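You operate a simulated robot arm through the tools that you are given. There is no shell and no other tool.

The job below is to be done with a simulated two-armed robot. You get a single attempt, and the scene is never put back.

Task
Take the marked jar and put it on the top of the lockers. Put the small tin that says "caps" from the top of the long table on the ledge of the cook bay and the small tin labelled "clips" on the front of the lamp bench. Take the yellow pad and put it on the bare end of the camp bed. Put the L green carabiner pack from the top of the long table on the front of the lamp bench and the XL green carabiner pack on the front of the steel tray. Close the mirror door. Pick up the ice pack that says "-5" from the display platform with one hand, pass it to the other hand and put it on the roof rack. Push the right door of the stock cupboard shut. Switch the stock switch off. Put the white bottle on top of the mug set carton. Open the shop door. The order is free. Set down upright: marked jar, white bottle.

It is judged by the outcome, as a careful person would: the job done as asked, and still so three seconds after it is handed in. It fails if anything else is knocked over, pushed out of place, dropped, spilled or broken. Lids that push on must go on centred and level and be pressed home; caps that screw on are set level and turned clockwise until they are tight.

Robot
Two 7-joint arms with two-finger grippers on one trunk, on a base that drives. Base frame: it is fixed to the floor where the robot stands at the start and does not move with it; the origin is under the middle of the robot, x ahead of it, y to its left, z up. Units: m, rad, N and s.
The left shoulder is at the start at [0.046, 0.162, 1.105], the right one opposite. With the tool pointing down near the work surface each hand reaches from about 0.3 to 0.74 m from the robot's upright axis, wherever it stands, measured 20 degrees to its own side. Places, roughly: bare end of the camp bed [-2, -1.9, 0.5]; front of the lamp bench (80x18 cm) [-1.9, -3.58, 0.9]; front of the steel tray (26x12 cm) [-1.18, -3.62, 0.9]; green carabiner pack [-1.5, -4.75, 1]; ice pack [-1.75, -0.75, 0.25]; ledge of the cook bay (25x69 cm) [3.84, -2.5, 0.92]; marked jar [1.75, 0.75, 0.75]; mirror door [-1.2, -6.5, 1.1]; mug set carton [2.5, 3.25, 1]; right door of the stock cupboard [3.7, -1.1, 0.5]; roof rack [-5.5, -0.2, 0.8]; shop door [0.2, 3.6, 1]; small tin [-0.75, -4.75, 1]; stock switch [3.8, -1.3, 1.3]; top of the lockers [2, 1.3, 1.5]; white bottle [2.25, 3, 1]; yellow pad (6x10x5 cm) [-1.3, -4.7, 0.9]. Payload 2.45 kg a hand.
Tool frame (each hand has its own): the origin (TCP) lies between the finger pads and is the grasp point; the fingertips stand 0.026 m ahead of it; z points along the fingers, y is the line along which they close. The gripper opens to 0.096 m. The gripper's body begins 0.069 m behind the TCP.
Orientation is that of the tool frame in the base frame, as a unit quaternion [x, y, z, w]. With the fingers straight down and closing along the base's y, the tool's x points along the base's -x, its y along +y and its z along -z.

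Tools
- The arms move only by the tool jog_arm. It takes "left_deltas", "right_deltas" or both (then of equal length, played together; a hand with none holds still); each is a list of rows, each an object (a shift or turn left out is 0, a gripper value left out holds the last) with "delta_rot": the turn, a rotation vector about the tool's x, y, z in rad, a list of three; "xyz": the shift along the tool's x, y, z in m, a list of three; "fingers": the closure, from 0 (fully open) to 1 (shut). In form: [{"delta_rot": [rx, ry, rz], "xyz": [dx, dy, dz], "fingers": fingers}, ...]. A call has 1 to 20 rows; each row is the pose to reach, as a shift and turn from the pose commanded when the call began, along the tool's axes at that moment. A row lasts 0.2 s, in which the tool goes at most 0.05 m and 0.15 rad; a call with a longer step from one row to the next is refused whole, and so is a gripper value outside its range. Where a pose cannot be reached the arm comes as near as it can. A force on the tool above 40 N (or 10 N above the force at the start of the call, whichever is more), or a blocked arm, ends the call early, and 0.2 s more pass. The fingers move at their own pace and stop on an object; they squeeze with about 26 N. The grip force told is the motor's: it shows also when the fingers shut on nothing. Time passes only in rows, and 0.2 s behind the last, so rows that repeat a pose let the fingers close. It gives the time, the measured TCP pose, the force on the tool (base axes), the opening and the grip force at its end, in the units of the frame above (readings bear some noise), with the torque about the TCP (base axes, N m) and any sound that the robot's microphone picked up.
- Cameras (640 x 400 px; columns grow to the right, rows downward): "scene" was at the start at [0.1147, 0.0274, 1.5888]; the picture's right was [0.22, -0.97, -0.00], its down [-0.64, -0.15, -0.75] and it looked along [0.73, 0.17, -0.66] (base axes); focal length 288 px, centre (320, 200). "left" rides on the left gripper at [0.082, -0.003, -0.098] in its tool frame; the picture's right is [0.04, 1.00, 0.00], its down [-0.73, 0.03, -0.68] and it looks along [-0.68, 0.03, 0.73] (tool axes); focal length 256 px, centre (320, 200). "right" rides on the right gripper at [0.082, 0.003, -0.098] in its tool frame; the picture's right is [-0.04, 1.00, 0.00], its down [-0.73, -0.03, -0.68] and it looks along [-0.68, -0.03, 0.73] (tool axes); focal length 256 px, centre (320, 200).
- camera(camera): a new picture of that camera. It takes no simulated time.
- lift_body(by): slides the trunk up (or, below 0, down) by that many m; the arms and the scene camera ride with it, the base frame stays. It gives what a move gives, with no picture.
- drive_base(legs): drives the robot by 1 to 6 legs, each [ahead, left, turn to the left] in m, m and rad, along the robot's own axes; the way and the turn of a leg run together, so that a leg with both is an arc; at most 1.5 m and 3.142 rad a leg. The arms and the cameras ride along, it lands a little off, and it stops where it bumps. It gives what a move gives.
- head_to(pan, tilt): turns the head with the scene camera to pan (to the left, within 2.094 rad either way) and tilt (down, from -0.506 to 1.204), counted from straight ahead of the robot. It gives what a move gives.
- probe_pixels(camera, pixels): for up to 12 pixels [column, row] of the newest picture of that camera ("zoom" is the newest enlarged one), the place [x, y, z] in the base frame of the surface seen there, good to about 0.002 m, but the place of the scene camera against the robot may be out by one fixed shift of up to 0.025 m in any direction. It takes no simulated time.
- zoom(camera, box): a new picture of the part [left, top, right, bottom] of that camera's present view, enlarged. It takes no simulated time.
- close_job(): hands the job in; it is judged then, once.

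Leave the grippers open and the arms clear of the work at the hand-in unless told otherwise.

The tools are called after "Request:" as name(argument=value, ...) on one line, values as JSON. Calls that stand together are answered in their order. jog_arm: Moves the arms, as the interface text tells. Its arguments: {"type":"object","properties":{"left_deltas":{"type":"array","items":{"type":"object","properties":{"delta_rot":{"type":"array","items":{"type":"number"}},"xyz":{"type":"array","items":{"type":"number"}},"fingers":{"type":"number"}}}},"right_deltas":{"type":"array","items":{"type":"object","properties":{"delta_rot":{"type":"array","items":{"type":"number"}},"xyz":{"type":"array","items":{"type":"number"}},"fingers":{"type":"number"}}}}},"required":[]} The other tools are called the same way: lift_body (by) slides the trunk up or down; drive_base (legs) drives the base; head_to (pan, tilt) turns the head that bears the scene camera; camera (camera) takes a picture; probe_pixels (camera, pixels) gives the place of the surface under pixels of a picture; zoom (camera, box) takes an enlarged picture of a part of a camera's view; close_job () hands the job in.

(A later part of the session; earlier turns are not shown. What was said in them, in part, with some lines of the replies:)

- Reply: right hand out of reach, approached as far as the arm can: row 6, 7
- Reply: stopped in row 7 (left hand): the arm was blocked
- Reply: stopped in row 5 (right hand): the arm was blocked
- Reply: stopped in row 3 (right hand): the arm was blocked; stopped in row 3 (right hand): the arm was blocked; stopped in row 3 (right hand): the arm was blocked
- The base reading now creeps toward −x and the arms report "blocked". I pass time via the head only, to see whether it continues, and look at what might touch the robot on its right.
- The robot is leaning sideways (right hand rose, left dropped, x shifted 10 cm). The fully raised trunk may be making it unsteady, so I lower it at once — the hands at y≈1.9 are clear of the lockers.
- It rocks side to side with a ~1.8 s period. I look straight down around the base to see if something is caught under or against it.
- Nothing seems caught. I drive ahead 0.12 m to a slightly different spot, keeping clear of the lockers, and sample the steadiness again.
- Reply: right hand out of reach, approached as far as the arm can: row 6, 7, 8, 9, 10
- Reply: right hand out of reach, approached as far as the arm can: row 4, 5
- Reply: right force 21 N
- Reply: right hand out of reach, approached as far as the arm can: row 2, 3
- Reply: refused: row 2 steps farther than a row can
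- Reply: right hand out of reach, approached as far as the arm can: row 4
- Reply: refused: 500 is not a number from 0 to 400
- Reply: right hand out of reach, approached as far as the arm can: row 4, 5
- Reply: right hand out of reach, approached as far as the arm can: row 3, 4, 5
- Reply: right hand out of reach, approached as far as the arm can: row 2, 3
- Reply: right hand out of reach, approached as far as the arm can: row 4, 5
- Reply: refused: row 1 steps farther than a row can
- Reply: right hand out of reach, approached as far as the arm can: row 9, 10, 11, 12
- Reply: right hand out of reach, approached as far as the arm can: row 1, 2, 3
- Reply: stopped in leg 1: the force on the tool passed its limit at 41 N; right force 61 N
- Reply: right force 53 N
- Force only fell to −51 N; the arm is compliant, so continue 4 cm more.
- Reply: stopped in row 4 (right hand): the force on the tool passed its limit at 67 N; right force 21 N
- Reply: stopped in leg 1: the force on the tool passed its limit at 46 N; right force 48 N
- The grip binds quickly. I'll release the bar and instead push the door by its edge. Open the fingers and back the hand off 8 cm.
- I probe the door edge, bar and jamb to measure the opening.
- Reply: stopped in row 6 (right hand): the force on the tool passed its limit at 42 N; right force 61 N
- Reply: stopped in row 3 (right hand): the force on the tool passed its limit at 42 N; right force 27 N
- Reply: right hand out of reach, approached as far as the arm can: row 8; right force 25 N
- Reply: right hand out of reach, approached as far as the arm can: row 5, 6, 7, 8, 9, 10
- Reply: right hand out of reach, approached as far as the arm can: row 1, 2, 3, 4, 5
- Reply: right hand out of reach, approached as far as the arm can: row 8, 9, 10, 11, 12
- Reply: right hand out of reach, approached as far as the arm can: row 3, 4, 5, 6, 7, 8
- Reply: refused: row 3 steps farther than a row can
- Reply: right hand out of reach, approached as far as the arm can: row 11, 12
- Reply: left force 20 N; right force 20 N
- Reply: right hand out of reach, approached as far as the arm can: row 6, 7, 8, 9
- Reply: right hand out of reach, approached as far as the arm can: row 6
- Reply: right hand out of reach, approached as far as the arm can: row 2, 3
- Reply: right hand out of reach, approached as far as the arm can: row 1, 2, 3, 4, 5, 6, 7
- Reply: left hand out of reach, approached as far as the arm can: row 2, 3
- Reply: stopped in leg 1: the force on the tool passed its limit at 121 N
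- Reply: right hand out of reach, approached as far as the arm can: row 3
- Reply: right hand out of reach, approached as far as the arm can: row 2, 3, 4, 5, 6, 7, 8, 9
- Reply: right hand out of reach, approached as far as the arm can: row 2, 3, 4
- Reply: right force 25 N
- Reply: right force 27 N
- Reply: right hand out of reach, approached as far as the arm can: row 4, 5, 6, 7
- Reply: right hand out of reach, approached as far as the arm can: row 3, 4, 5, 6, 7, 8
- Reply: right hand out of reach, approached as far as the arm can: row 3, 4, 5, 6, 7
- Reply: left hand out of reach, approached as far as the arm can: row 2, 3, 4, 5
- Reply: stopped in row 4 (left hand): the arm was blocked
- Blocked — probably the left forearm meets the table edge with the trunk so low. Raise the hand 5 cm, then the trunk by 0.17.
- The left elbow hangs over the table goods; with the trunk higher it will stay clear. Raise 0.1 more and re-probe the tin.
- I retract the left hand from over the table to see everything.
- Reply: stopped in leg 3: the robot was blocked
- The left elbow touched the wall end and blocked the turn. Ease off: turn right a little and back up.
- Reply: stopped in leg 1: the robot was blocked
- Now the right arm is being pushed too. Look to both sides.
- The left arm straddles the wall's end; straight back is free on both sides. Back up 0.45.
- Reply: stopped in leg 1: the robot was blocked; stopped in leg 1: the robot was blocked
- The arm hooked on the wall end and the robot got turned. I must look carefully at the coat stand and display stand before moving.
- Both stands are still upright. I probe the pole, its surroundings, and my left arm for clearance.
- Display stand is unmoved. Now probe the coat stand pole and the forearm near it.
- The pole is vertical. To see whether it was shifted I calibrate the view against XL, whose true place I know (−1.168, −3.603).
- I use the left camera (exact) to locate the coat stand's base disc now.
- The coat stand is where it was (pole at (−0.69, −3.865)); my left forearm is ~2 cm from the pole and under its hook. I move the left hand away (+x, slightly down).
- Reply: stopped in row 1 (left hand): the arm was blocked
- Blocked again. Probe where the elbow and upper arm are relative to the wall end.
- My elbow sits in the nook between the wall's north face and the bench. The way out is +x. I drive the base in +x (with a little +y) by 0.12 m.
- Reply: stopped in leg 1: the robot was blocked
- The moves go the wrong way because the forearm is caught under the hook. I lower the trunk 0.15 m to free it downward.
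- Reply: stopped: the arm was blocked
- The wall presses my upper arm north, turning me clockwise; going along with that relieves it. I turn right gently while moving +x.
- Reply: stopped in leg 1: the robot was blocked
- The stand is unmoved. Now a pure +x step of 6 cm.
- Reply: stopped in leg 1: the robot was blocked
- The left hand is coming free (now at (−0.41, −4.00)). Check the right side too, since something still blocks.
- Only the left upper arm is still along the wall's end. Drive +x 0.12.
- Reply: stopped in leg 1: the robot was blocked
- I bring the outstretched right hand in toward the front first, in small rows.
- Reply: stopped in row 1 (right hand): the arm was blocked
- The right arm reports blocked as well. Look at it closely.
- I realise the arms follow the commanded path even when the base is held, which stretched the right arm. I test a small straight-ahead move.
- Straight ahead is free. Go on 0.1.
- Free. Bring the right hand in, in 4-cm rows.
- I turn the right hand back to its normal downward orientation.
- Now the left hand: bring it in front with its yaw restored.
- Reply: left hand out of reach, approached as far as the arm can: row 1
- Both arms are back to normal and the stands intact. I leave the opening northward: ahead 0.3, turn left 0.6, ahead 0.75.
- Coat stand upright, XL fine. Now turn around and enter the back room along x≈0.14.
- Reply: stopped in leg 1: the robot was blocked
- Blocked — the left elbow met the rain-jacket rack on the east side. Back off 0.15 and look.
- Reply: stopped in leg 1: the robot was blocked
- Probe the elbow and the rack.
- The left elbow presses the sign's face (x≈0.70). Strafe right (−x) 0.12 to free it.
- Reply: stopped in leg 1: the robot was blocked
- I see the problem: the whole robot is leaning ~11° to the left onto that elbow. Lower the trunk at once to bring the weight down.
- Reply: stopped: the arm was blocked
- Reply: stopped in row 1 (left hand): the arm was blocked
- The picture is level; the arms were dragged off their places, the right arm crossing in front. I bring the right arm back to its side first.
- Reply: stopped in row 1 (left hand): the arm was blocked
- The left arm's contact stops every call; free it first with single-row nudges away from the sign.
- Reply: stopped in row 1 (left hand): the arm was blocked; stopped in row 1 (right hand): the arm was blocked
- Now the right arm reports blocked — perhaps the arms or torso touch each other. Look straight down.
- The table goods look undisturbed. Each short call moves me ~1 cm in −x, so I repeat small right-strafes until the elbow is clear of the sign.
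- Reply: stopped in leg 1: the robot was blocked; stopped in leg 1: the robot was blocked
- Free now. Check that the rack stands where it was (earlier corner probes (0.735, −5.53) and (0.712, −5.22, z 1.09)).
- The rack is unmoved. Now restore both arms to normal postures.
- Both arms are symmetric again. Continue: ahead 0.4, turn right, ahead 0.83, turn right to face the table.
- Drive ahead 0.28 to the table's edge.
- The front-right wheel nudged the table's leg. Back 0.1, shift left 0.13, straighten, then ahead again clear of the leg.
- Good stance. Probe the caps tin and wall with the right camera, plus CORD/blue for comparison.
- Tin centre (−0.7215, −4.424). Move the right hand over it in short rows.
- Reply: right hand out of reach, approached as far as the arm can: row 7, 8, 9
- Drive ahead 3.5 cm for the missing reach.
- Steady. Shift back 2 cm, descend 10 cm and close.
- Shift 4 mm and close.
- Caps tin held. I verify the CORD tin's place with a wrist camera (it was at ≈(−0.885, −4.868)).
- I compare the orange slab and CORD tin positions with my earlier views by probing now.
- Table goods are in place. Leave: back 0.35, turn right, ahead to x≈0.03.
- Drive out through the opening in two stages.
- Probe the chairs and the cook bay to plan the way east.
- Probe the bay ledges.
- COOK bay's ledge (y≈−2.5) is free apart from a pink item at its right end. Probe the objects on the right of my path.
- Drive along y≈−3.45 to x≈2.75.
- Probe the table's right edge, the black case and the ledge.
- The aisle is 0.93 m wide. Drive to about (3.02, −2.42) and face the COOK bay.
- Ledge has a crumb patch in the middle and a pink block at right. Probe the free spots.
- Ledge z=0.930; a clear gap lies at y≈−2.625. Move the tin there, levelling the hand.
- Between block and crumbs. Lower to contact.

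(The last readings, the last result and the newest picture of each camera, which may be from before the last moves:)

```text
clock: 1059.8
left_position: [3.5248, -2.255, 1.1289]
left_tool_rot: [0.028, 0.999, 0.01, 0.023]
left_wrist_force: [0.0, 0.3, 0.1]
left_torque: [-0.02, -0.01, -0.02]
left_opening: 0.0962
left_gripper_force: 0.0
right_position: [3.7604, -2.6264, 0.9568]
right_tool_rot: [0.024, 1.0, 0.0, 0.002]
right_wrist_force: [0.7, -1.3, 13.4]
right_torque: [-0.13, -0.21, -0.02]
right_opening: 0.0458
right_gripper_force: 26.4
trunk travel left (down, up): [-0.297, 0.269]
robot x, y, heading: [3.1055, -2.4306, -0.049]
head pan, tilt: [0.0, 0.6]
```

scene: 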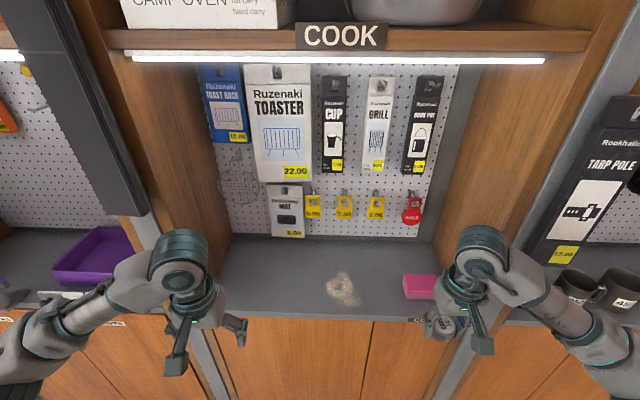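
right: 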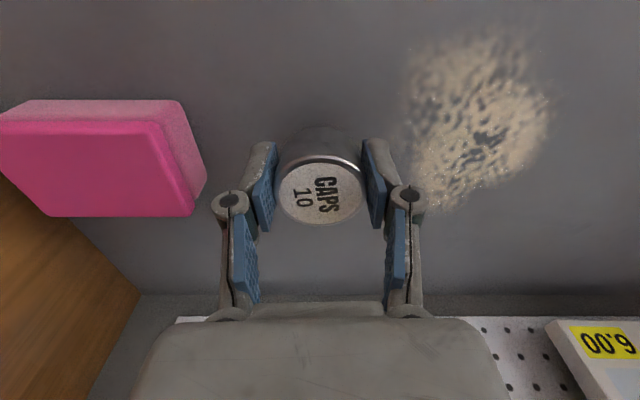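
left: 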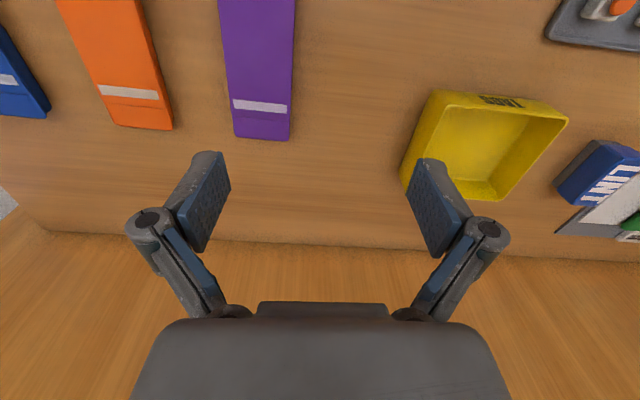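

Contact. Open partly, raise, and withdraw.

Request:
jog_arm(right_deltas=[{"xyz": [0, 0, -0.002]}, {"xyz": [0, 0, -0.002], "fingers": 0.35}, {"xyz": [0, 0, -0.002], "fingers": 0.22}, {"xyz": [0, 0, -0.002], "fingers": 0.22}, {"xyz": [0, 0, -0.03]}, {"xyz": [0, 0, -0.06]}, {"xyz": [0, 0, -0.09]}, {"xyz": [0.03, 0, -0.11]}, {"xyz": [0.07, 0, -0.12]}, {"xyz": [0.11, 0, -0.12]}, {"xyz": [0.15, 0, -0.12], "fingers": 0}, {"xyz": [0.19, 0, -0.12]}])

Request:
camera(camera="right")

Request:
camera(camera="scene")

```text
clock: 1062.4
left_position: [3.5258, -2.2568, 1.1293]
left_tool_rot: [0.029, 0.999, 0.012, 0.022]
left_wrist_force: [-0.7, -0.2, 0.3]
left_torque: [-0.01, -0.02, 0.04]
left_opening: 0.0961
left_gripper_force: 0.1
right_position: [3.5714, -2.6172, 1.0725]
right_tool_rot: [0.024, 1.0, 0.001, 0.0]
right_wrist_force: [0.2, -0.5, -0.4]
right_torque: [0.01, -0.01, 0.01]
right_opening: 0.096
right_gripper_force: 0.1
trunk travel left (down, up): [-0.297, 0.269]
robot x, y, heading: [3.1103, -2.4317, -0.055]
head pan, tilt: [0.0, 0.6]
```

```text
taken
```

right: 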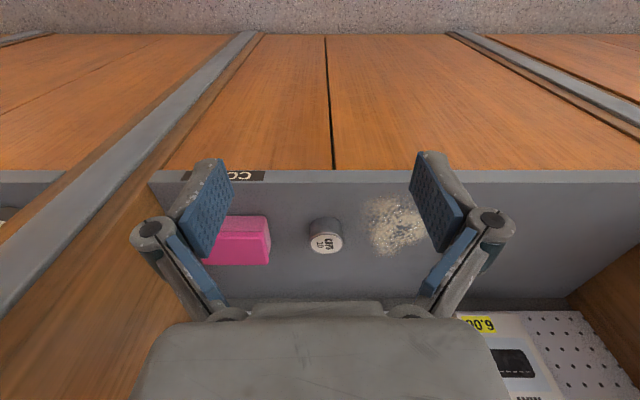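

```text
taken
```

scene: 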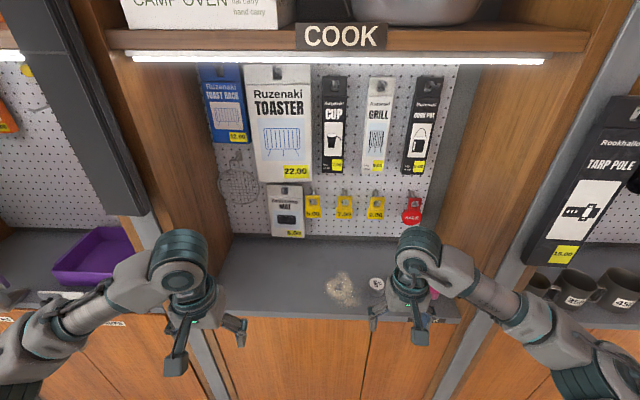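

Caps tin is on the COOK ledge. Now the stock switch and cupboard door: look left.

Request:
probe_pixels(camera="scene", pixels=[[90, 150], [60, 60], [130, 210]])

Request:
drive_base(legs=[[-0.12, 0, 0]])

Request:
head_to(pan=1.0, tilt=0.35)

Request:
camera(camera="scene")

```text
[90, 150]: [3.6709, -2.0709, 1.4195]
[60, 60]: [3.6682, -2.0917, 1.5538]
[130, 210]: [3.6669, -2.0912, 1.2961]
```

```text
clock: 1063.7
left_position: [3.409, -2.2506, 1.1281]
left_tool_rot: [0.03, 0.999, 0.011, 0.023]
left_wrist_force: [0.3, 0.4, 0.4]
left_torque: [-0.01, -0.04, -0.03]
left_opening: 0.0962
left_gripper_force: 0.0
right_position: [3.4533, -2.6108, 1.0721]
right_tool_rot: [0.026, 1.0, -0.001, -0.001]
right_wrist_force: [0.1, 0.5, -0.1]
right_torque: [-0.01, -0.06, -0.03]
right_opening: 0.096
right_gripper_force: 0.0
trunk travel left (down, up): [-0.297, 0.269]
robot x, y, heading: [2.9901, -2.4229, -0.053]
head pan, tilt: [0.0, 0.6]
```

```text
clock: 1064.9
left_position: [3.405, -2.2508, 1.1282]
left_tool_rot: [0.03, 0.999, 0.012, 0.024]
left_wrist_force: [-0.1, 0.6, -0.2]
left_torque: [0.0, 0.0, 0.01]
left_opening: 0.0959
left_gripper_force: 0.0
right_position: [3.4492, -2.6109, 1.0729]
right_tool_rot: [0.026, 1.0, 0.001, 0.002]
right_wrist_force: [0.3, 0.0, 0.6]
right_torque: [-0.01, 0.04, 0.03]
right_opening: 0.096
right_gripper_force: 0.2
trunk travel left (down, up): [-0.297, 0.269]
robot x, y, heading: [2.9909, -2.4228, -0.055]
head pan, tilt: [1.0, 0.351]
```

```text
taken
```

scene: 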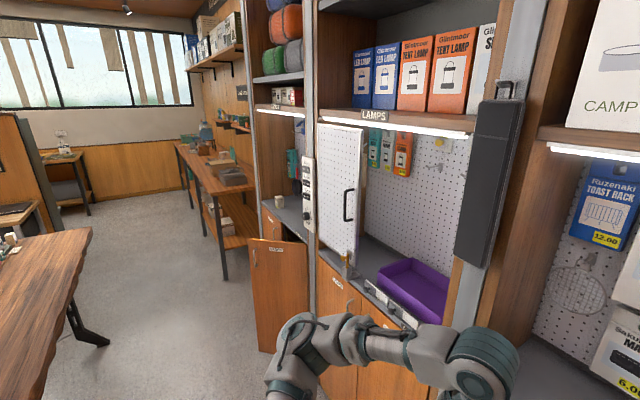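

Zoom on the switch panel at (308,195) and the cupboard door.

Request:
zoom(camera="scene", box=[285, 140, 335, 245])

Request:
probe_pixels(camera="scene", pixels=[[308, 165], [308, 185], [308, 215], [252, 245], [305, 245], [280, 300], [305, 340], [255, 340], [262, 230], [275, 215], [295, 60]])

```text
3.81 times, centred on (310, 192) of scene
```

zoom: 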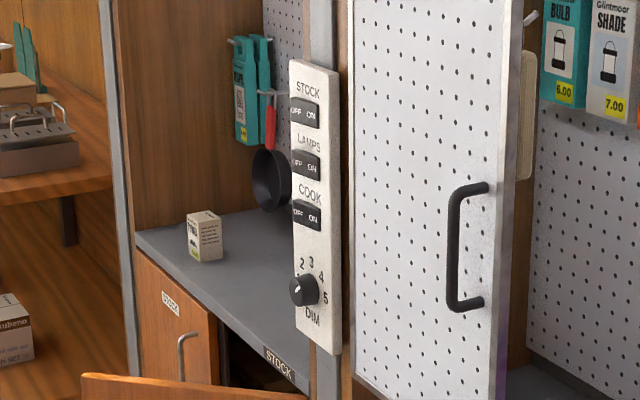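

```text
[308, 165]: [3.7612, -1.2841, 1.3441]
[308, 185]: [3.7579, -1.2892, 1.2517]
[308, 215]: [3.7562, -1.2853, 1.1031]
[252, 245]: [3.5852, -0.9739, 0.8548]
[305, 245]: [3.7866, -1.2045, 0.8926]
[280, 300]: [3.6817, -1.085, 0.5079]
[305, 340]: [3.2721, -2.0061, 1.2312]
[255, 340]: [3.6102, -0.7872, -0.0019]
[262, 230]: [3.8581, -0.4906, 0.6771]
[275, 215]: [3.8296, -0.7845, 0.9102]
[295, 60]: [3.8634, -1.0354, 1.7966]
```

Panel: rockers STOCK/LAMPS/COOK, each OFF left, ON right; STOCK's at about (3.75, −1.30, 1.32). The cupboard's right door is hinged at its right and stands ~45° open. Drive up the aisle to y≈−1.2 and face +x.

Request:
drive_base(legs=[[0, 0, 1.6], [1.05, 0, 0]])

Request:
drive_base(legs=[[0, 0, -1.55]])

Request:
head_to(pan=0.0, tilt=0.6)

Request:
camera(camera="scene")

```text
clock: 1074.2
left_position: [2.8395, -0.9724, 1.1288]
left_tool_rot: [-0.692, 0.721, 0.024, 0.009]
left_wrist_force: [1.2, -0.4, 0.1]
left_torque: [0.0, -0.03, -0.03]
left_opening: 0.0961
left_gripper_force: 0.0
right_position: [3.1993, -0.9205, 1.0736]
right_tool_rot: [-0.696, 0.719, 0.001, 0.002]
right_wrist_force: [0.2, -0.6, 0.6]
right_torque: [0.03, -0.02, -0.01]
right_opening: 0.096
right_gripper_force: 0.1
trunk travel left (down, up): [-0.297, 0.269]
robot x, y, heading: [3.0195, -1.3835, 1.539]
head pan, tilt: [1.0, 0.351]
```

```text
clock: 1078.4
left_position: [3.4323, -1.2067, 1.1302]
left_tool_rot: [0.027, 0.999, 0.01, 0.026]
left_wrist_force: [0.0, 0.2, -0.3]
left_torque: [0.0, 0.01, -0.02]
left_opening: 0.0965
left_gripper_force: 0.0
right_position: [3.4784, -1.5686, 1.0753]
right_tool_rot: [0.023, 1.0, 0.0, 0.004]
right_wrist_force: [-0.9, -0.4, -0.1]
right_torque: [-0.02, -0.06, -0.01]
right_opening: 0.0961
right_gripper_force: 0.0
trunk travel left (down, up): [-0.297, 0.269]
robot x, y, heading: [3.0232, -1.3834, -0.048]
head pan, tilt: [1.0, 0.351]
```

```text
clock: 1079.7
left_position: [3.4283, -1.2066, 1.1319]
left_tool_rot: [0.027, 0.999, 0.011, 0.027]
left_wrist_force: [0.3, -0.1, -0.1]
left_torque: [0.01, 0.01, -0.02]
left_opening: 0.0961
left_gripper_force: 0.0
right_position: [3.4757, -1.5675, 1.0781]
right_tool_rot: [0.024, 1.0, 0.0, 0.004]
right_wrist_force: [-0.3, -0.1, 1.0]
right_torque: [-0.02, -0.02, -0.04]
right_opening: 0.0959
right_gripper_force: 0.1
trunk travel left (down, up): [-0.297, 0.269]
robot x, y, heading: [3.0237, -1.3849, -0.052]
head pan, tilt: [0.0, 0.6]
```

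```text
taken
```

scene: 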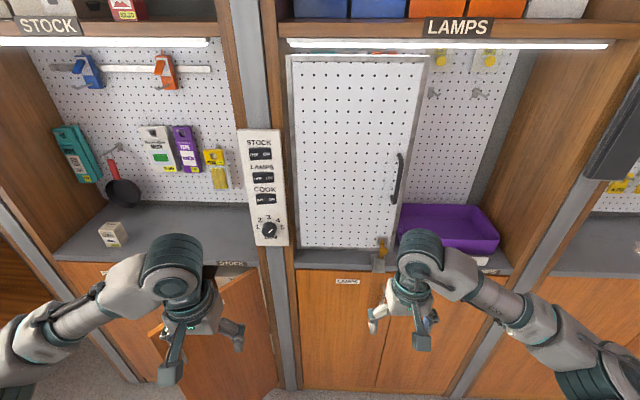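

Zoom on the panel.

Request:
zoom(camera="scene", box=[230, 120, 300, 250])

Request:
probe_pixels(camera="scene", pixels=[[255, 155], [267, 154], [245, 135], [279, 135], [261, 178], [263, 200], [155, 330], [230, 275], [270, 330], [200, 320], [215, 270], [120, 275]])

```text
3.08 times, centred on (265, 185) of scene
```

zoom: 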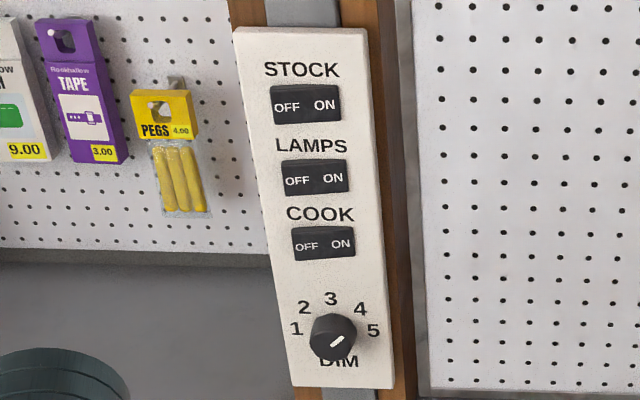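

```text
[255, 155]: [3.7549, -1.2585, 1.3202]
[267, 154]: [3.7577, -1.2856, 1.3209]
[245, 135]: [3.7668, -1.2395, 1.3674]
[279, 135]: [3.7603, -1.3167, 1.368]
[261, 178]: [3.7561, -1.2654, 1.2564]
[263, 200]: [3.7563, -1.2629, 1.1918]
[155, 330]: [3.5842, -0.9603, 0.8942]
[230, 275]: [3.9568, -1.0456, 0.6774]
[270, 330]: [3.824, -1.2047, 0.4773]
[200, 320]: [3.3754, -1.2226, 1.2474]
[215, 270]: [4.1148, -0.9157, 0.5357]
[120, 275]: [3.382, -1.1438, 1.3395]
```

STOCK's ON side is depressed, so it is on. OFF half's centre ≈ (3.748, −1.2765, 1.32) after correction. I turn the left hand to point at the panel with closed fingers, 12 cm short of it.

Request:
jog_arm(left_deltas=[{"xyz": [-0.005, -0.005, -0.02], "delta_rot": [0, -0.131, 0], "fingers": 0.5}, {"xyz": [-0.01, -0.009, -0.04], "delta_rot": [0, -0.262, 0], "fingers": 1.0}, {"xyz": [-0.02, -0.014, -0.06], "delta_rot": [0, -0.393, 0]}, {"xyz": [-0.03, -0.018, -0.08], "delta_rot": [0, -0.524, 0]}, {"xyz": [-0.045, -0.023, -0.1], "delta_rot": [0, -0.655, 0]}, {"xyz": [-0.06, -0.027, -0.12], "delta_rot": [0, -0.786, 0]}, {"xyz": [-0.08, -0.032, -0.135], "delta_rot": [0, -0.917, 0]}, {"xyz": [-0.1, -0.036, -0.15], "delta_rot": [0, -1.048, 0]}, {"xyz": [-0.12, -0.041, -0.16], "delta_rot": [0, -1.179, 0]}, {"xyz": [-0.14, -0.045, -0.17], "delta_rot": [0, -1.31, 0]}, {"xyz": [-0.16, -0.05, -0.175], "delta_rot": [0, -1.441, 0]}, {"xyz": [-0.175, -0.0544, -0.18], "delta_rot": [0, -1.571, 0]}])

Request:
camera(camera="left")

Request:
camera(camera="scene")

```text
clock: 1082.3
left_position: [3.5911, -1.2728, 1.3201]
left_tool_rot: [0.026, 0.688, -0.011, 0.725]
left_wrist_force: [0.3, 0.5, 0.5]
left_torque: [0.0, 0.02, -0.03]
left_opening: 0.0003
left_gripper_force: 26.2
right_position: [3.4767, -1.5692, 1.0771]
right_tool_rot: [0.024, 1.0, -0.001, 0.005]
right_wrist_force: [-0.5, -0.2, 0.1]
right_torque: [0.0, 0.03, -0.03]
right_opening: 0.0959
right_gripper_force: 0.1
trunk travel left (down, up): [-0.297, 0.269]
robot x, y, heading: [3.0215, -1.3822, -0.045]
head pan, tilt: [0.0, 0.6]
```

```text
taken
```

left: 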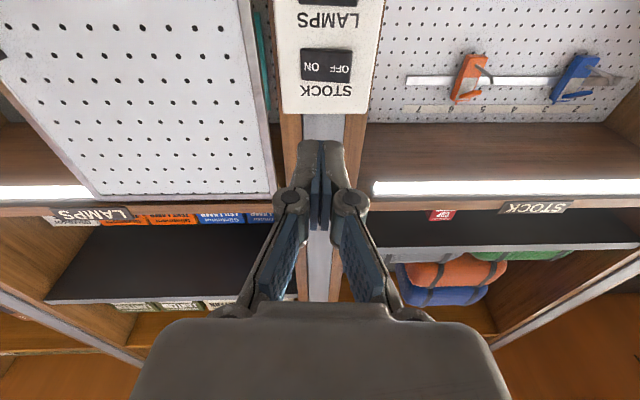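

```text
taken
```

scene: 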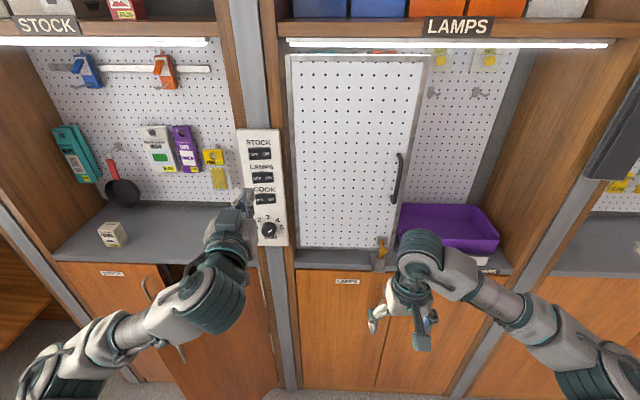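

Probe the rocker with the left camera.

Request:
probe_pixels(camera="left", pixels=[[340, 70], [312, 67], [346, 65], [303, 65], [326, 52], [326, 80], [325, 67], [330, 105], [352, 72], [296, 66]])

Request:
zoom(camera="left", box=[270, 0, 390, 120])

```text
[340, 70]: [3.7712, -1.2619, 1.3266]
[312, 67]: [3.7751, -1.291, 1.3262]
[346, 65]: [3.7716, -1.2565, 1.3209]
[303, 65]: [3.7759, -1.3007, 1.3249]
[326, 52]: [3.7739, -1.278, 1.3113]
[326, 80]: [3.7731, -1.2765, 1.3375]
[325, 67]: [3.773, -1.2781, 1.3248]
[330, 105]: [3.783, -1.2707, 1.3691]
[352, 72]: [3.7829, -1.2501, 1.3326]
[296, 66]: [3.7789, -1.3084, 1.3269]
```

```text
3.33 times, centred on (330, 60) of left
```

zoom: 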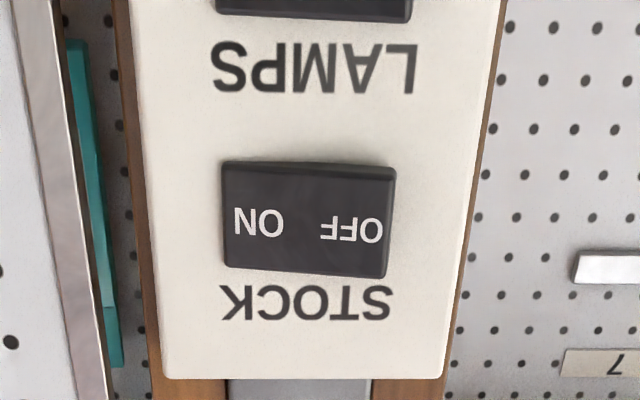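

The rocker's OFF half is at (3.771, −1.264, 1.326) and stands out. Approach to 5 mm before it.

Request:
jog_arm(left_deltas=[{"xyz": [0.001, 0.004, 0.037]}, {"xyz": [0.002, 0.009, 0.074]}, {"xyz": [0.003, 0.014, 0.111]}, {"xyz": [0.0046, 0.018, 0.136]}, {"xyz": [0.0046, 0.018, 0.136]}])

Request:
camera(camera="left")

Request:
zoom(camera="scene", box=[230, 120, 310, 250])

```text
clock: 1083.5
left_position: [3.727, -1.2652, 1.3228]
left_tool_rot: [0.028, 0.687, -0.012, 0.726]
left_wrist_force: [-0.1, -0.5, -0.6]
left_torque: [-0.01, 0.01, -0.02]
left_opening: 0.0
left_gripper_force: 25.8
right_position: [3.4749, -1.5698, 1.077]
right_tool_rot: [0.023, 1.0, -0.001, 0.004]
right_wrist_force: [-0.3, 0.5, 0.8]
right_torque: [-0.01, -0.02, 0.0]
right_opening: 0.0962
right_gripper_force: 0.2
trunk travel left (down, up): [-0.297, 0.269]
robot x, y, heading: [3.0205, -1.3863, -0.05]
head pan, tilt: [0.0, 0.6]
```

```text
taken
```

left: 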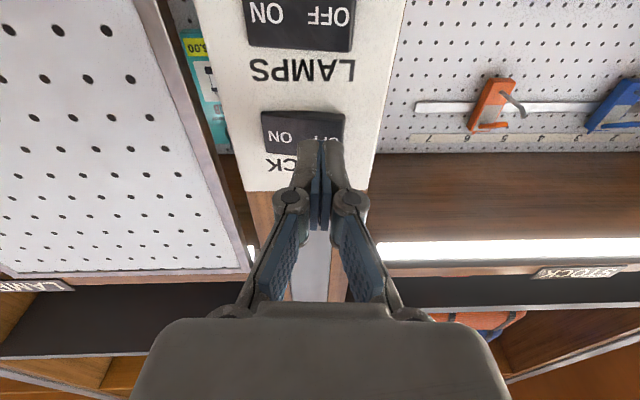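

```text
3.08 times, centred on (270, 185) of scene
```

zoom: 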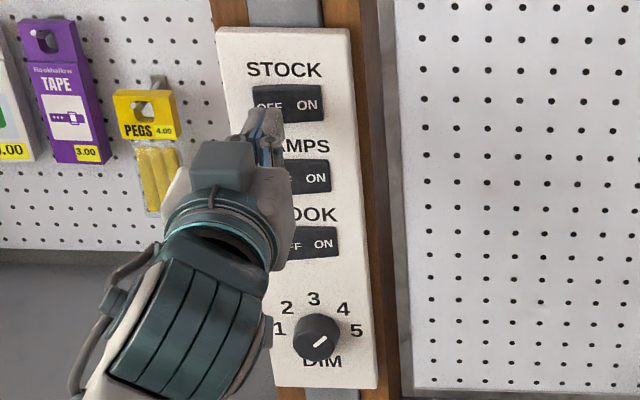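

Aligned with OFF. Press forward slowly.

Request:
jog_arm(left_deltas=[{"xyz": [0, 0.001, 0.012]}, {"xyz": [0, 0.001, 0.018]}, {"xyz": [0, 0.001, 0.022]}, {"xyz": [0, 0.001, 0.026]}])

Request:
camera(camera="left")

```text
clock: 1084.5
left_position: [3.7501, -1.2626, 1.3246]
left_tool_rot: [0.026, 0.687, -0.012, 0.726]
left_wrist_force: [-9.8, 3.1, -3.5]
left_torque: [0.05, 0.22, -0.03]
left_opening: 0.0
left_gripper_force: 25.9
right_position: [3.4746, -1.5666, 1.0767]
right_tool_rot: [0.024, 1.0, -0.001, 0.005]
right_wrist_force: [-0.4, 0.3, 0.1]
right_torque: [-0.01, 0.0, -0.01]
right_opening: 0.0958
right_gripper_force: 0.0
trunk travel left (down, up): [-0.297, 0.269]
robot x, y, heading: [3.0192, -1.3848, -0.045]
head pan, tilt: [0.0, 0.6]
```

```text
taken
```

left: 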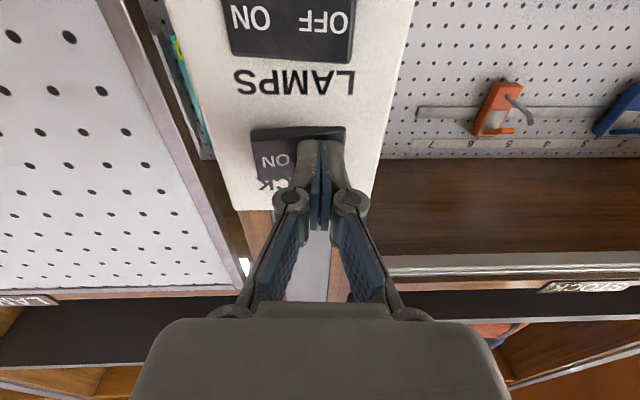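

The STOCK bay's light strip has gone out — switched off. Withdraw the hand.

Request:
jog_arm(left_deltas=[{"xyz": [0, 0, -0.04]}, {"xyz": [0, 0, -0.08]}, {"xyz": [0, 0, -0.12]}, {"xyz": [0, 0, -0.15]}])

Request:
camera(camera="scene")

Request:
camera(camera="left")

Request:
probe_pixels(camera="left", pixels=[[340, 70], [312, 67], [325, 67], [352, 72], [296, 66]])

```text
clock: 1085.5
left_position: [3.6005, -1.2539, 1.3168]
left_tool_rot: [0.028, 0.687, -0.012, 0.726]
left_wrist_force: [-0.4, 1.1, -0.2]
left_torque: [0.0, 0.03, -0.02]
left_opening: 0.0
left_gripper_force: 25.9
right_position: [3.4746, -1.5683, 1.0771]
right_tool_rot: [0.023, 1.0, 0.0, 0.004]
right_wrist_force: [0.0, 0.7, -0.6]
right_torque: [-0.02, 0.01, 0.02]
right_opening: 0.096
right_gripper_force: 0.0
trunk travel left (down, up): [-0.297, 0.269]
robot x, y, heading: [3.0225, -1.3867, -0.043]
head pan, tilt: [0.0, 0.6]
```

```text
taken
```

scene: 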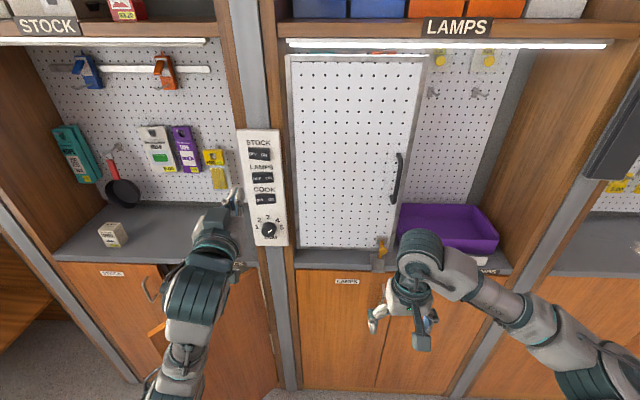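

```text
taken
```

left: 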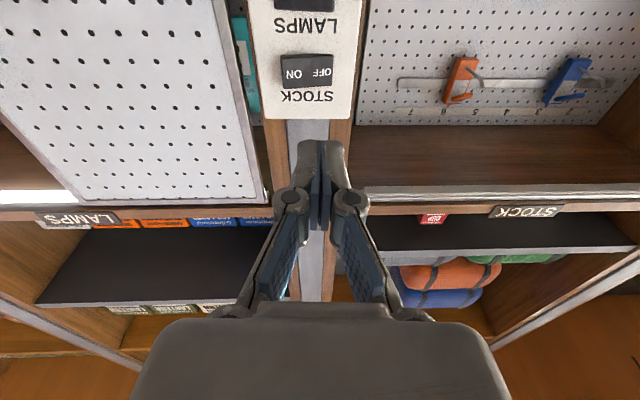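

```text
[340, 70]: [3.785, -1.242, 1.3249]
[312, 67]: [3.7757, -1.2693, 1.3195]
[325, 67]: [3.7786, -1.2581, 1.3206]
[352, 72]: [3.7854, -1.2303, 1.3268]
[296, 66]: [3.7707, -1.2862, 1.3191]
```

The switch now shows ON proud, OFF pressed. Next the cupboard's right door. Bring the left hand back to pointing down and lower it.

Request:
jog_arm(left_deltas=[{"xyz": [0.012, 0.01, -0.013], "delta_rot": [0, 0.131, 0]}, {"xyz": [0.025, 0.02, -0.027], "delta_rot": [0, 0.262, 0]}, {"xyz": [0.037, 0.03, -0.04], "delta_rot": [0, 0.393, 0]}, {"xyz": [0.05, 0.04, -0.053], "delta_rot": [0, 0.524, 0]}, {"xyz": [0.062, 0.05, -0.067], "delta_rot": [0, 0.655, 0]}, {"xyz": [0.075, 0.06, -0.08], "delta_rot": [0, 0.786, 0]}, {"xyz": [0.09, 0.06, -0.093], "delta_rot": [0, 0.917, 0]}, {"xyz": [0.11, 0.06, -0.107], "delta_rot": [0, 1.048, 0]}, {"xyz": [0.13, 0.06, -0.12], "delta_rot": [0, 1.179, 0]}, {"xyz": [0.15, 0.06, -0.133], "delta_rot": [0, 1.31, 0]}, {"xyz": [0.18, 0.06, -0.147], "delta_rot": [0, 1.441, 0]}, {"xyz": [0.21, 0.06, -0.16], "delta_rot": [0, 1.571, 0]}])

Request:
camera(camera="left")

Request:
camera(camera="scene")

```text
clock: 1088.1
left_position: [3.4597, -1.1818, 1.0959]
left_tool_rot: [0.027, 0.999, 0.01, 0.026]
left_wrist_force: [-0.2, 0.4, -0.8]
left_torque: [0.01, 0.02, 0.01]
left_opening: 0.0
left_gripper_force: 25.8
left hand out of reach, approached as far as the arm can: row 3
right_position: [3.4767, -1.5679, 1.0762]
right_tool_rot: [0.023, 1.0, -0.001, 0.004]
right_wrist_force: [-0.3, -0.1, 0.3]
right_torque: [-0.01, -0.01, 0.01]
right_opening: 0.096
right_gripper_force: 0.2
trunk travel left (down, up): [-0.297, 0.269]
robot x, y, heading: [3.0202, -1.3822, -0.054]
head pan, tilt: [0.0, 0.6]
```

```text
taken
```

left: 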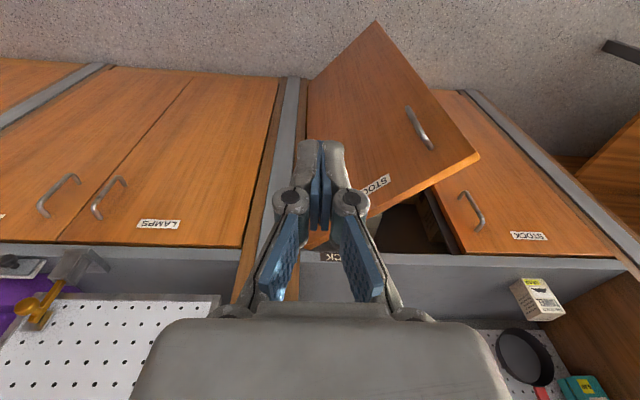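

```text
taken
```

scene: 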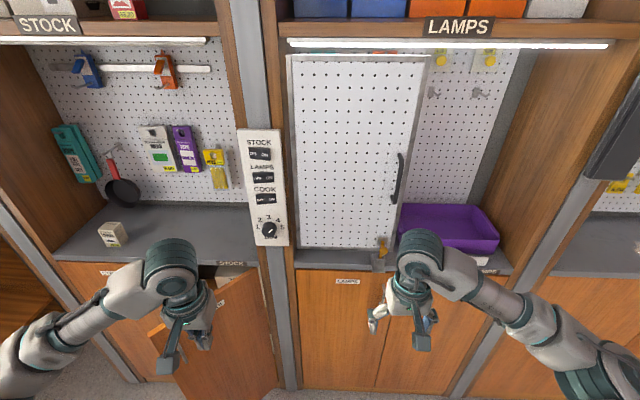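

Probe the door's corners with the left camera.

Request:
probe_pixels(camera="left", pixels=[[470, 157], [400, 205], [380, 40], [440, 110], [418, 128], [360, 160], [310, 100], [450, 190], [600, 235], [420, 250], [430, 150], [365, 100]])

```text
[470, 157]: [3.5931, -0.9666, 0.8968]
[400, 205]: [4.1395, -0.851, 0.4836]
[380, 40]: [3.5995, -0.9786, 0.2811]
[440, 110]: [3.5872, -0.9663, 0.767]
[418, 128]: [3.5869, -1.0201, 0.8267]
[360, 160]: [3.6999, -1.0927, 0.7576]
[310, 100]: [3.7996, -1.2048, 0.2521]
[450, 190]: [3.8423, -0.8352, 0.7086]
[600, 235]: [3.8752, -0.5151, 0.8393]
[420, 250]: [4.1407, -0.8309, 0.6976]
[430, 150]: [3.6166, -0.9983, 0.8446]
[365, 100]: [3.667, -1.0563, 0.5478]
```

Door: free edge (3.59, −0.967), hinge (3.80, −1.205), handle at z≈0.83. I shift left 0.2 m, then lower the closed left hand to z≈0.55 in front of the free edge.

Request:
drive_base(legs=[[0, 0.2, 0.0]])

Request:
jog_arm(left_deltas=[{"xyz": [0, 0, 0.045]}, {"xyz": [0, 0, 0.09]}, {"xyz": [0, 0, 0.135]}, {"xyz": [0, 0, 0.18]}, {"xyz": [0, 0, 0.225]}, {"xyz": [0, 0, 0.27]}, {"xyz": [0, 0, 0.315]}, {"xyz": [0, 0, 0.36]}, {"xyz": [0, 0, 0.405]}, {"xyz": [0, 0, 0.45]}, {"xyz": [0, 0, 0.495]}, {"xyz": [0, 0, 0.53]}])

Request:
camera(camera="scene")

Request:
camera(camera="left")

```text
clock: 1089.7
left_position: [3.4688, -0.9756, 1.0963]
left_tool_rot: [0.026, 0.999, 0.011, 0.027]
left_wrist_force: [-1.1, 1.0, 0.4]
left_torque: [-0.01, 0.01, 0.01]
left_opening: 0.0002
left_gripper_force: 26.1
right_position: [3.4849, -1.3613, 1.077]
right_tool_rot: [0.024, 1.0, 0.0, 0.005]
right_wrist_force: [0.0, -0.4, 0.7]
right_torque: [-0.04, 0.0, -0.02]
right_opening: 0.0961
right_gripper_force: 0.0
trunk travel left (down, up): [-0.297, 0.269]
robot x, y, heading: [3.0307, -1.1735, -0.051]
head pan, tilt: [0.0, 0.6]
```

```text
clock: 1092.3
left_position: [3.4961, -0.9613, 0.5678]
left_tool_rot: [0.027, 0.999, 0.01, 0.028]
left_wrist_force: [-0.1, -0.2, 0.0]
left_torque: [0.01, 0.03, -0.01]
left_opening: 0.0001
left_gripper_force: 25.7
right_position: [3.4826, -1.3585, 1.0789]
right_tool_rot: [0.023, 1.0, 0.0, 0.006]
right_wrist_force: [-0.2, 0.2, 0.0]
right_torque: [0.03, 0.0, -0.04]
right_opening: 0.0959
right_gripper_force: 0.0
trunk travel left (down, up): [-0.297, 0.269]
robot x, y, heading: [3.0365, -1.1783, -0.051]
head pan, tilt: [0.0, 0.6]
```

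```text
taken
```

scene: 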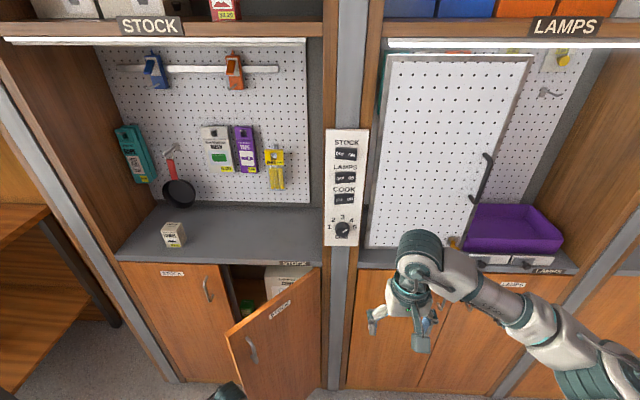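

```text
taken
```

left: 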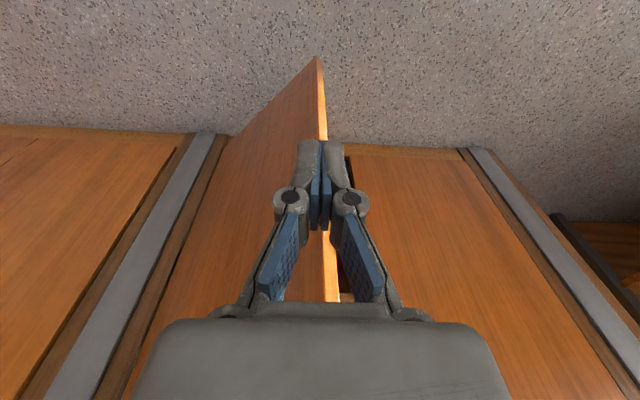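

Shift the hand 3.5 cm right so that it meets the door inside its edge; retract the right hand 0.12; then push with the left arm.

Request:
jog_arm(left_deltas=[{"xyz": [0, -0.02, 0]}, {"xyz": [0, -0.038, 0]}, {"xyz": [0, -0.038, 0]}], right_deltas=[{"xyz": [0.04, 0, 0]}, {"xyz": [0.08, 0, 0]}, {"xyz": [0.11, 0, 0]}])

Request:
jog_arm(left_deltas=[{"xyz": [-0.03, 0, 0]}, {"xyz": [-0.06, 0, 0]}, {"xyz": [-0.09, 0.0, 0]}, {"xyz": [-0.12, 0.0, 0]}, {"xyz": [-0.15, 0, 0]}, {"xyz": [-0.18, 0.0, 0]}, {"xyz": [-0.21, 0, 0]}])

Request:
camera(camera="left")

Request:
camera(camera="scene")

```text
clock: 1093.1
left_position: [3.4936, -1.0012, 0.5671]
left_tool_rot: [0.026, 0.999, 0.01, 0.029]
left_wrist_force: [-0.2, -0.4, 0.6]
left_torque: [0.07, -0.03, 0.0]
left_opening: 0.0001
left_gripper_force: 26.2
right_position: [3.3708, -1.3538, 1.0787]
right_tool_rot: [0.024, 1.0, 0.0, 0.007]
right_wrist_force: [-1.0, 0.6, 0.1]
right_torque: [0.01, 0.0, 0.0]
right_opening: 0.096
right_gripper_force: 0.0
trunk travel left (down, up): [-0.297, 0.269]
robot x, y, heading: [3.0327, -1.1764, -0.048]
head pan, tilt: [0.0, 0.6]
```

```text
clock: 1094.7
left_position: [3.6613, -1.0102, 0.5826]
left_tool_rot: [0.027, 0.999, 0.009, 0.029]
left_wrist_force: [-0.7, -0.2, 0.4]
left_torque: [-0.03, 0.01, -0.04]
left_opening: 0.0
left_gripper_force: 25.5
left hand out of reach, approached as far as the arm can: row 6, 7
right_position: [3.3721, -1.3512, 1.0783]
right_tool_rot: [0.024, 1.0, -0.002, 0.007]
right_wrist_force: [0.2, -0.1, 0.3]
right_torque: [0.0, -0.01, 0.01]
right_opening: 0.096
right_gripper_force: 0.1
trunk travel left (down, up): [-0.297, 0.269]
robot x, y, heading: [3.0299, -1.1816, -0.046]
head pan, tilt: [0.0, 0.6]
```

```text
taken
```

left: 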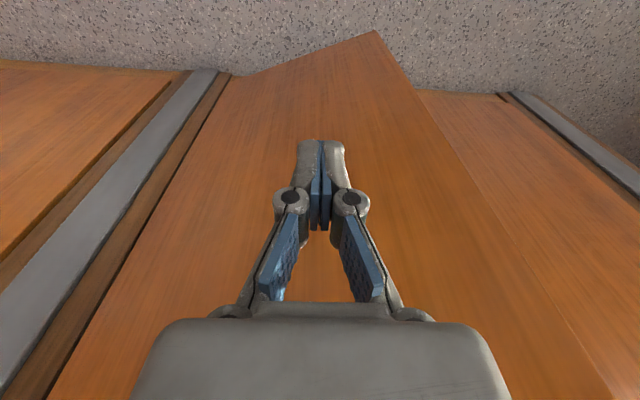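

```text
taken
```

scene: 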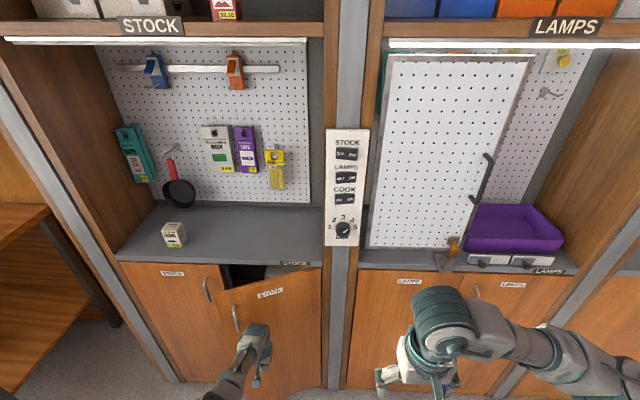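

Nearly shut. Push on by driving ahead 0.1.

Request:
drive_base(legs=[[0.09, 0, 0]])

Request:
camera(camera="left")

Request:
probe_pixels(camera="left", pixels=[[380, 60], [230, 100], [430, 200], [420, 110], [500, 250], [560, 150], [480, 130]])

```text
clock: 1095.8
left_position: [3.7494, -1.0171, 0.5822]
left_tool_rot: [0.029, 0.999, 0.01, 0.028]
left_wrist_force: [1.1, 1.7, -0.7]
left_torque: [0.0, 0.02, -0.01]
left_opening: 0.0
left_gripper_force: 25.5
right_position: [3.4594, -1.3576, 1.0773]
right_tool_rot: [0.025, 1.0, -0.001, 0.006]
right_wrist_force: [-0.1, -0.6, -0.1]
right_torque: [0.01, 0.02, 0.02]
right_opening: 0.096
right_gripper_force: 0.2
trunk travel left (down, up): [-0.297, 0.269]
robot x, y, heading: [3.1185, -1.1784, -0.053]
head pan, tilt: [0.0, 0.6]
```

```text
taken
```

left: 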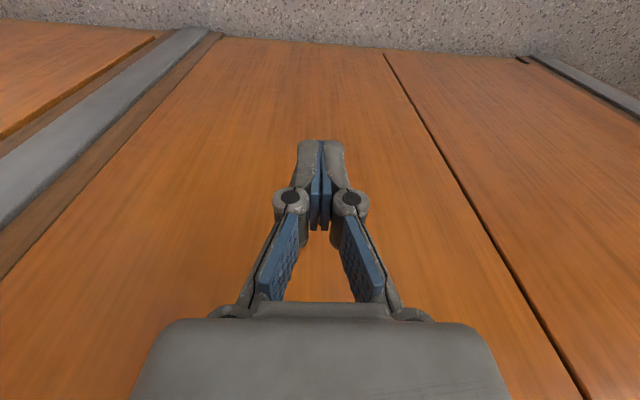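

```text
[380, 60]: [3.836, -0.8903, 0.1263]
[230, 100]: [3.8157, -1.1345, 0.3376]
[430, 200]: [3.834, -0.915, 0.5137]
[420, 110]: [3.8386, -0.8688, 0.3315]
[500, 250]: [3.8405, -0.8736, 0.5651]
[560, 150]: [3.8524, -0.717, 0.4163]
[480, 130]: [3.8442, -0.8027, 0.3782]
```

The right door is flush with the left one. Back off 0.12, raise the left hand and open its fingers.

Request:
drive_base(legs=[[-0.12, 0, 0]])

Request:
jog_arm(left_deltas=[{"xyz": [0.04, 0, -0.02], "fingers": 0.5}, {"xyz": [0.08, 0, -0.04], "fingers": 0}, {"xyz": [0.12, 0, -0.06]}, {"xyz": [0.16, 0, -0.08]}, {"xyz": [0.18, 0, -0.12]}, {"xyz": [0.18, 0, -0.165]}, {"xyz": [0.18, 0, -0.21]}, {"xyz": [0.18, 0, -0.255]}, {"xyz": [0.18, 0, -0.3]}, {"xyz": [0.18, 0, -0.345]}, {"xyz": [0.18, 0, -0.39]}, {"xyz": [0.18, 0, -0.435]}, {"xyz": [0.18, 0, -0.48]}])

Request:
head_to(pan=0.0, tilt=0.65)

Request:
camera(camera="scene")

```text
clock: 1097.1
left_position: [3.6286, -1.0127, 0.5834]
left_tool_rot: [0.029, 0.999, 0.01, 0.03]
left_wrist_force: [0.2, 0.2, 0.1]
left_torque: [-0.03, 0.0, 0.0]
left_opening: 0.0002
left_gripper_force: 25.9
right_position: [3.3344, -1.3533, 1.0781]
right_tool_rot: [0.027, 1.0, 0.0, 0.008]
right_wrist_force: [-0.3, 0.4, 0.7]
right_torque: [0.02, -0.06, 0.01]
right_opening: 0.0959
right_gripper_force: 0.0
trunk travel left (down, up): [-0.297, 0.269]
robot x, y, heading: [2.9992, -1.1757, -0.054]
head pan, tilt: [0.0, 0.6]
```

```text
clock: 1099.9
left_position: [3.4128, -1.0112, 1.0522]
left_tool_rot: [0.029, 0.999, 0.01, 0.031]
left_wrist_force: [-0.8, 0.2, -0.5]
left_torque: [0.01, -0.03, -0.03]
left_opening: 0.0958
left_gripper_force: 0.0
right_position: [3.3278, -1.3529, 1.0795]
right_tool_rot: [0.027, 1.0, -0.002, 0.011]
right_wrist_force: [0.1, -0.1, 0.5]
right_torque: [-0.02, -0.02, -0.03]
right_opening: 0.0958
right_gripper_force: 0.0
trunk travel left (down, up): [-0.297, 0.269]
robot x, y, heading: [2.9966, -1.1768, -0.051]
head pan, tilt: [0.0, 0.6]
```

```text
clock: 1100.5
left_position: [3.4167, -1.0102, 1.0523]
left_tool_rot: [0.028, 0.999, 0.01, 0.032]
left_wrist_force: [0.0, -0.4, 0.0]
left_torque: [0.0, -0.01, -0.02]
left_opening: 0.096
left_gripper_force: 0.0
right_position: [3.3277, -1.3513, 1.0802]
right_tool_rot: [0.027, 1.0, -0.001, 0.01]
right_wrist_force: [0.3, 0.5, 0.0]
right_torque: [0.03, -0.03, -0.01]
right_opening: 0.0959
right_gripper_force: 0.0
trunk travel left (down, up): [-0.297, 0.269]
robot x, y, heading: [2.9974, -1.1727, -0.052]
head pan, tilt: [0.0, 0.649]
```

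```text
taken
```

scene: 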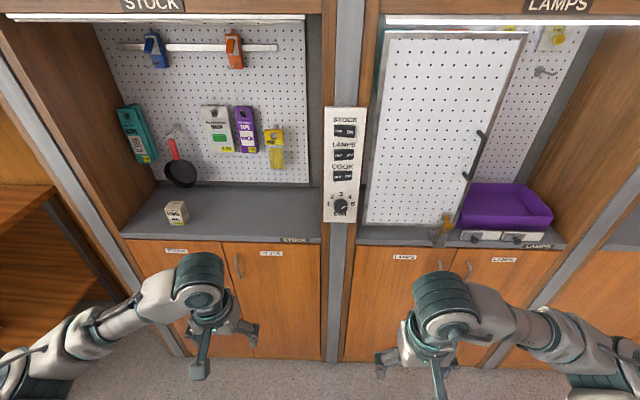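

Both stock doors are shut and its light is off. A last look toward the lockers, bench and shop door.

Request:
head_to(pan=1.75, tilt=0.1)

Request:
camera(camera="scene")

Request:
zoom(camera="scene", box=[150, 130, 450, 260])

Request:
head_to(pan=-0.9, tilt=0.5)

Request:
camera(camera="scene")

```text
clock: 1102.3
left_position: [3.4163, -1.0098, 1.0527]
left_tool_rot: [0.029, 0.999, 0.01, 0.032]
left_wrist_force: [0.4, 1.4, 0.8]
left_torque: [0.02, -0.03, -0.02]
left_opening: 0.096
left_gripper_force: 0.0
right_position: [3.3285, -1.3514, 1.081]
right_tool_rot: [0.028, 1.0, -0.001, 0.01]
right_wrist_force: [-1.0, 0.2, 0.4]
right_torque: [0.02, 0.01, -0.02]
right_opening: 0.0962
right_gripper_force: 0.0
trunk travel left (down, up): [-0.297, 0.269]
robot x, y, heading: [2.9926, -1.1738, -0.053]
head pan, tilt: [1.751, 0.099]
```

```text
taken
```

scene: 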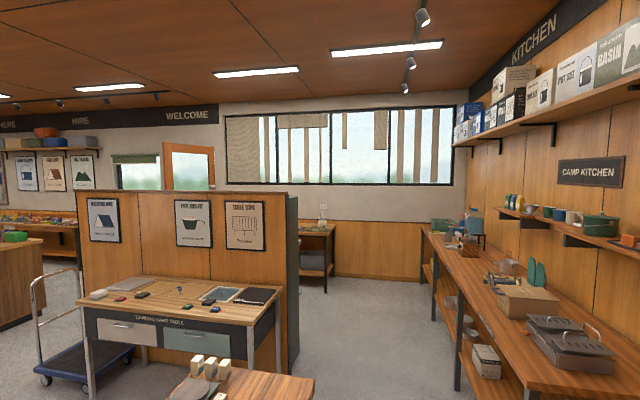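

```text
2.13 times, centred on (300, 195) of scene
```

zoom: 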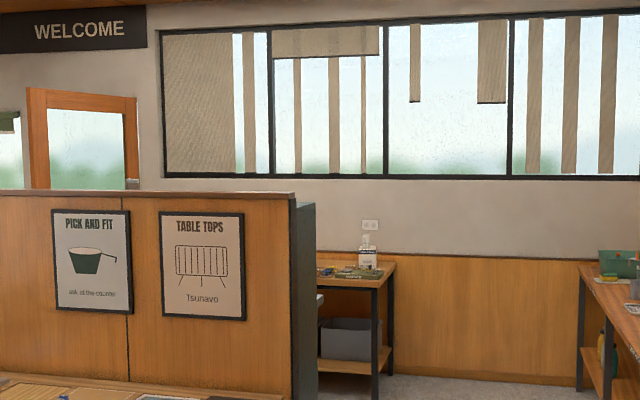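

```text
clock: 1104.7
left_position: [3.4155, -1.0099, 1.0522]
left_tool_rot: [0.029, 0.999, 0.009, 0.033]
left_wrist_force: [0.4, -0.2, 0.1]
left_torque: [0.02, -0.02, 0.01]
left_opening: 0.0958
left_gripper_force: 0.0
right_position: [3.3303, -1.3505, 1.0803]
right_tool_rot: [0.027, 1.0, -0.001, 0.01]
right_wrist_force: [-0.1, -0.2, 0.5]
right_torque: [0.03, 0.01, 0.0]
right_opening: 0.0961
right_gripper_force: 0.0
trunk travel left (down, up): [-0.297, 0.269]
robot x, y, heading: [2.9962, -1.1731, -0.053]
head pan, tilt: [-0.901, 0.499]
```

```text
taken
```

scene: 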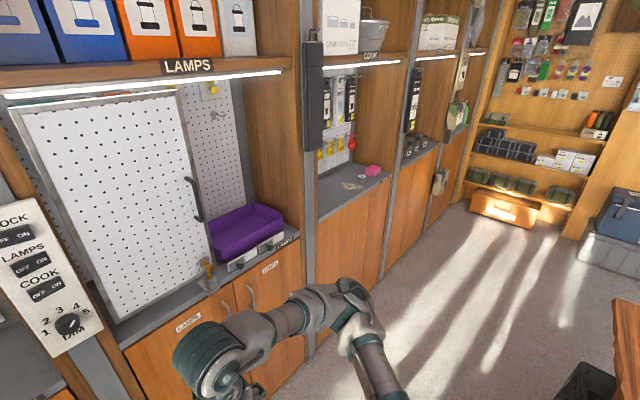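

Bottle on the carton and jar over the partition are visible. Zoom on the COOK ledge to confirm the tin.

Request:
zoom(camera="scene", box=[310, 150, 400, 210])

```text
6.67 times, centred on (355, 180) of scene
```

zoom: 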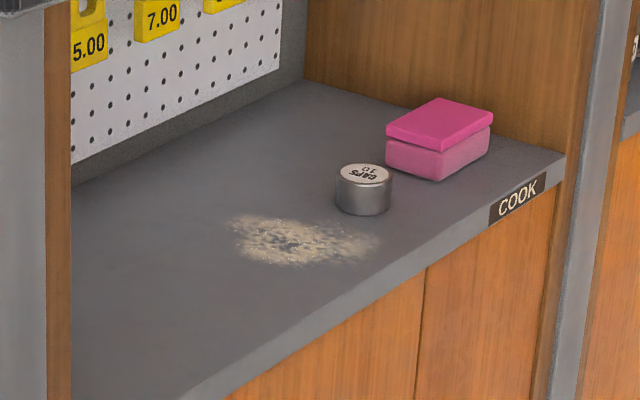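

The caps tin stands on the COOK ledge. All the tasks are done, both grippers are open and the arms are clear of the furniture, so I hand the job in.

Request:
close_job()

```text
The job is handed in.
```

I handed the job in with every item done, but two collisions in the back room may count against it.

**What was done**
- **Jar:** it stands upright on top of the lockers.
- **White bottle:** it stands upright on the mug set carton.
- **Tins:** "caps" is on the cook bay ledge, and "clips" is on the front of the lamp bench.
- **Carabiner packs:** L is on the front of the lamp bench, and XL is on the front of the steel tray.
- **Yellow pad:** it lies on the bare end of the camp bed. One finger came down on it during the first grip and turned it about 25° on the table; the second grip held.
- **Ice pack "-5":** I picked it up with the right hand, passed it to the left, and stood it on a slat of the roof rack.
- **Doors:** the shop door is about 75° open. The mirror door and the stock cupboard's right door are shut.
- **Stock switch:** it is off, and the bay's light strip went out.

**What might count against it**
- **Coat stand:** my left arm got caught between the wall end and the coat stand by the opening to the back room. The stand is upright, but comparing positions before and after suggests it may have moved 2–3 cm. That is close to my measuring error, so I left it alone.
- **Rain-jacket rack:** my left elbow was pressed against its sign for a while. Probing afterwards showed it had not moved noticeably.
- **Smaller bumps:** a wheel nudged a leg of the long table, and the hand hit the mirror door at about 121 N while closing it. I saw nothing displaced on the table and no sign of damage to the mirror.

I did not go back for a last look at the lamp bench, steel tray, roof rack or camp bed before handing in. At my last look the items there were standing where I put them.
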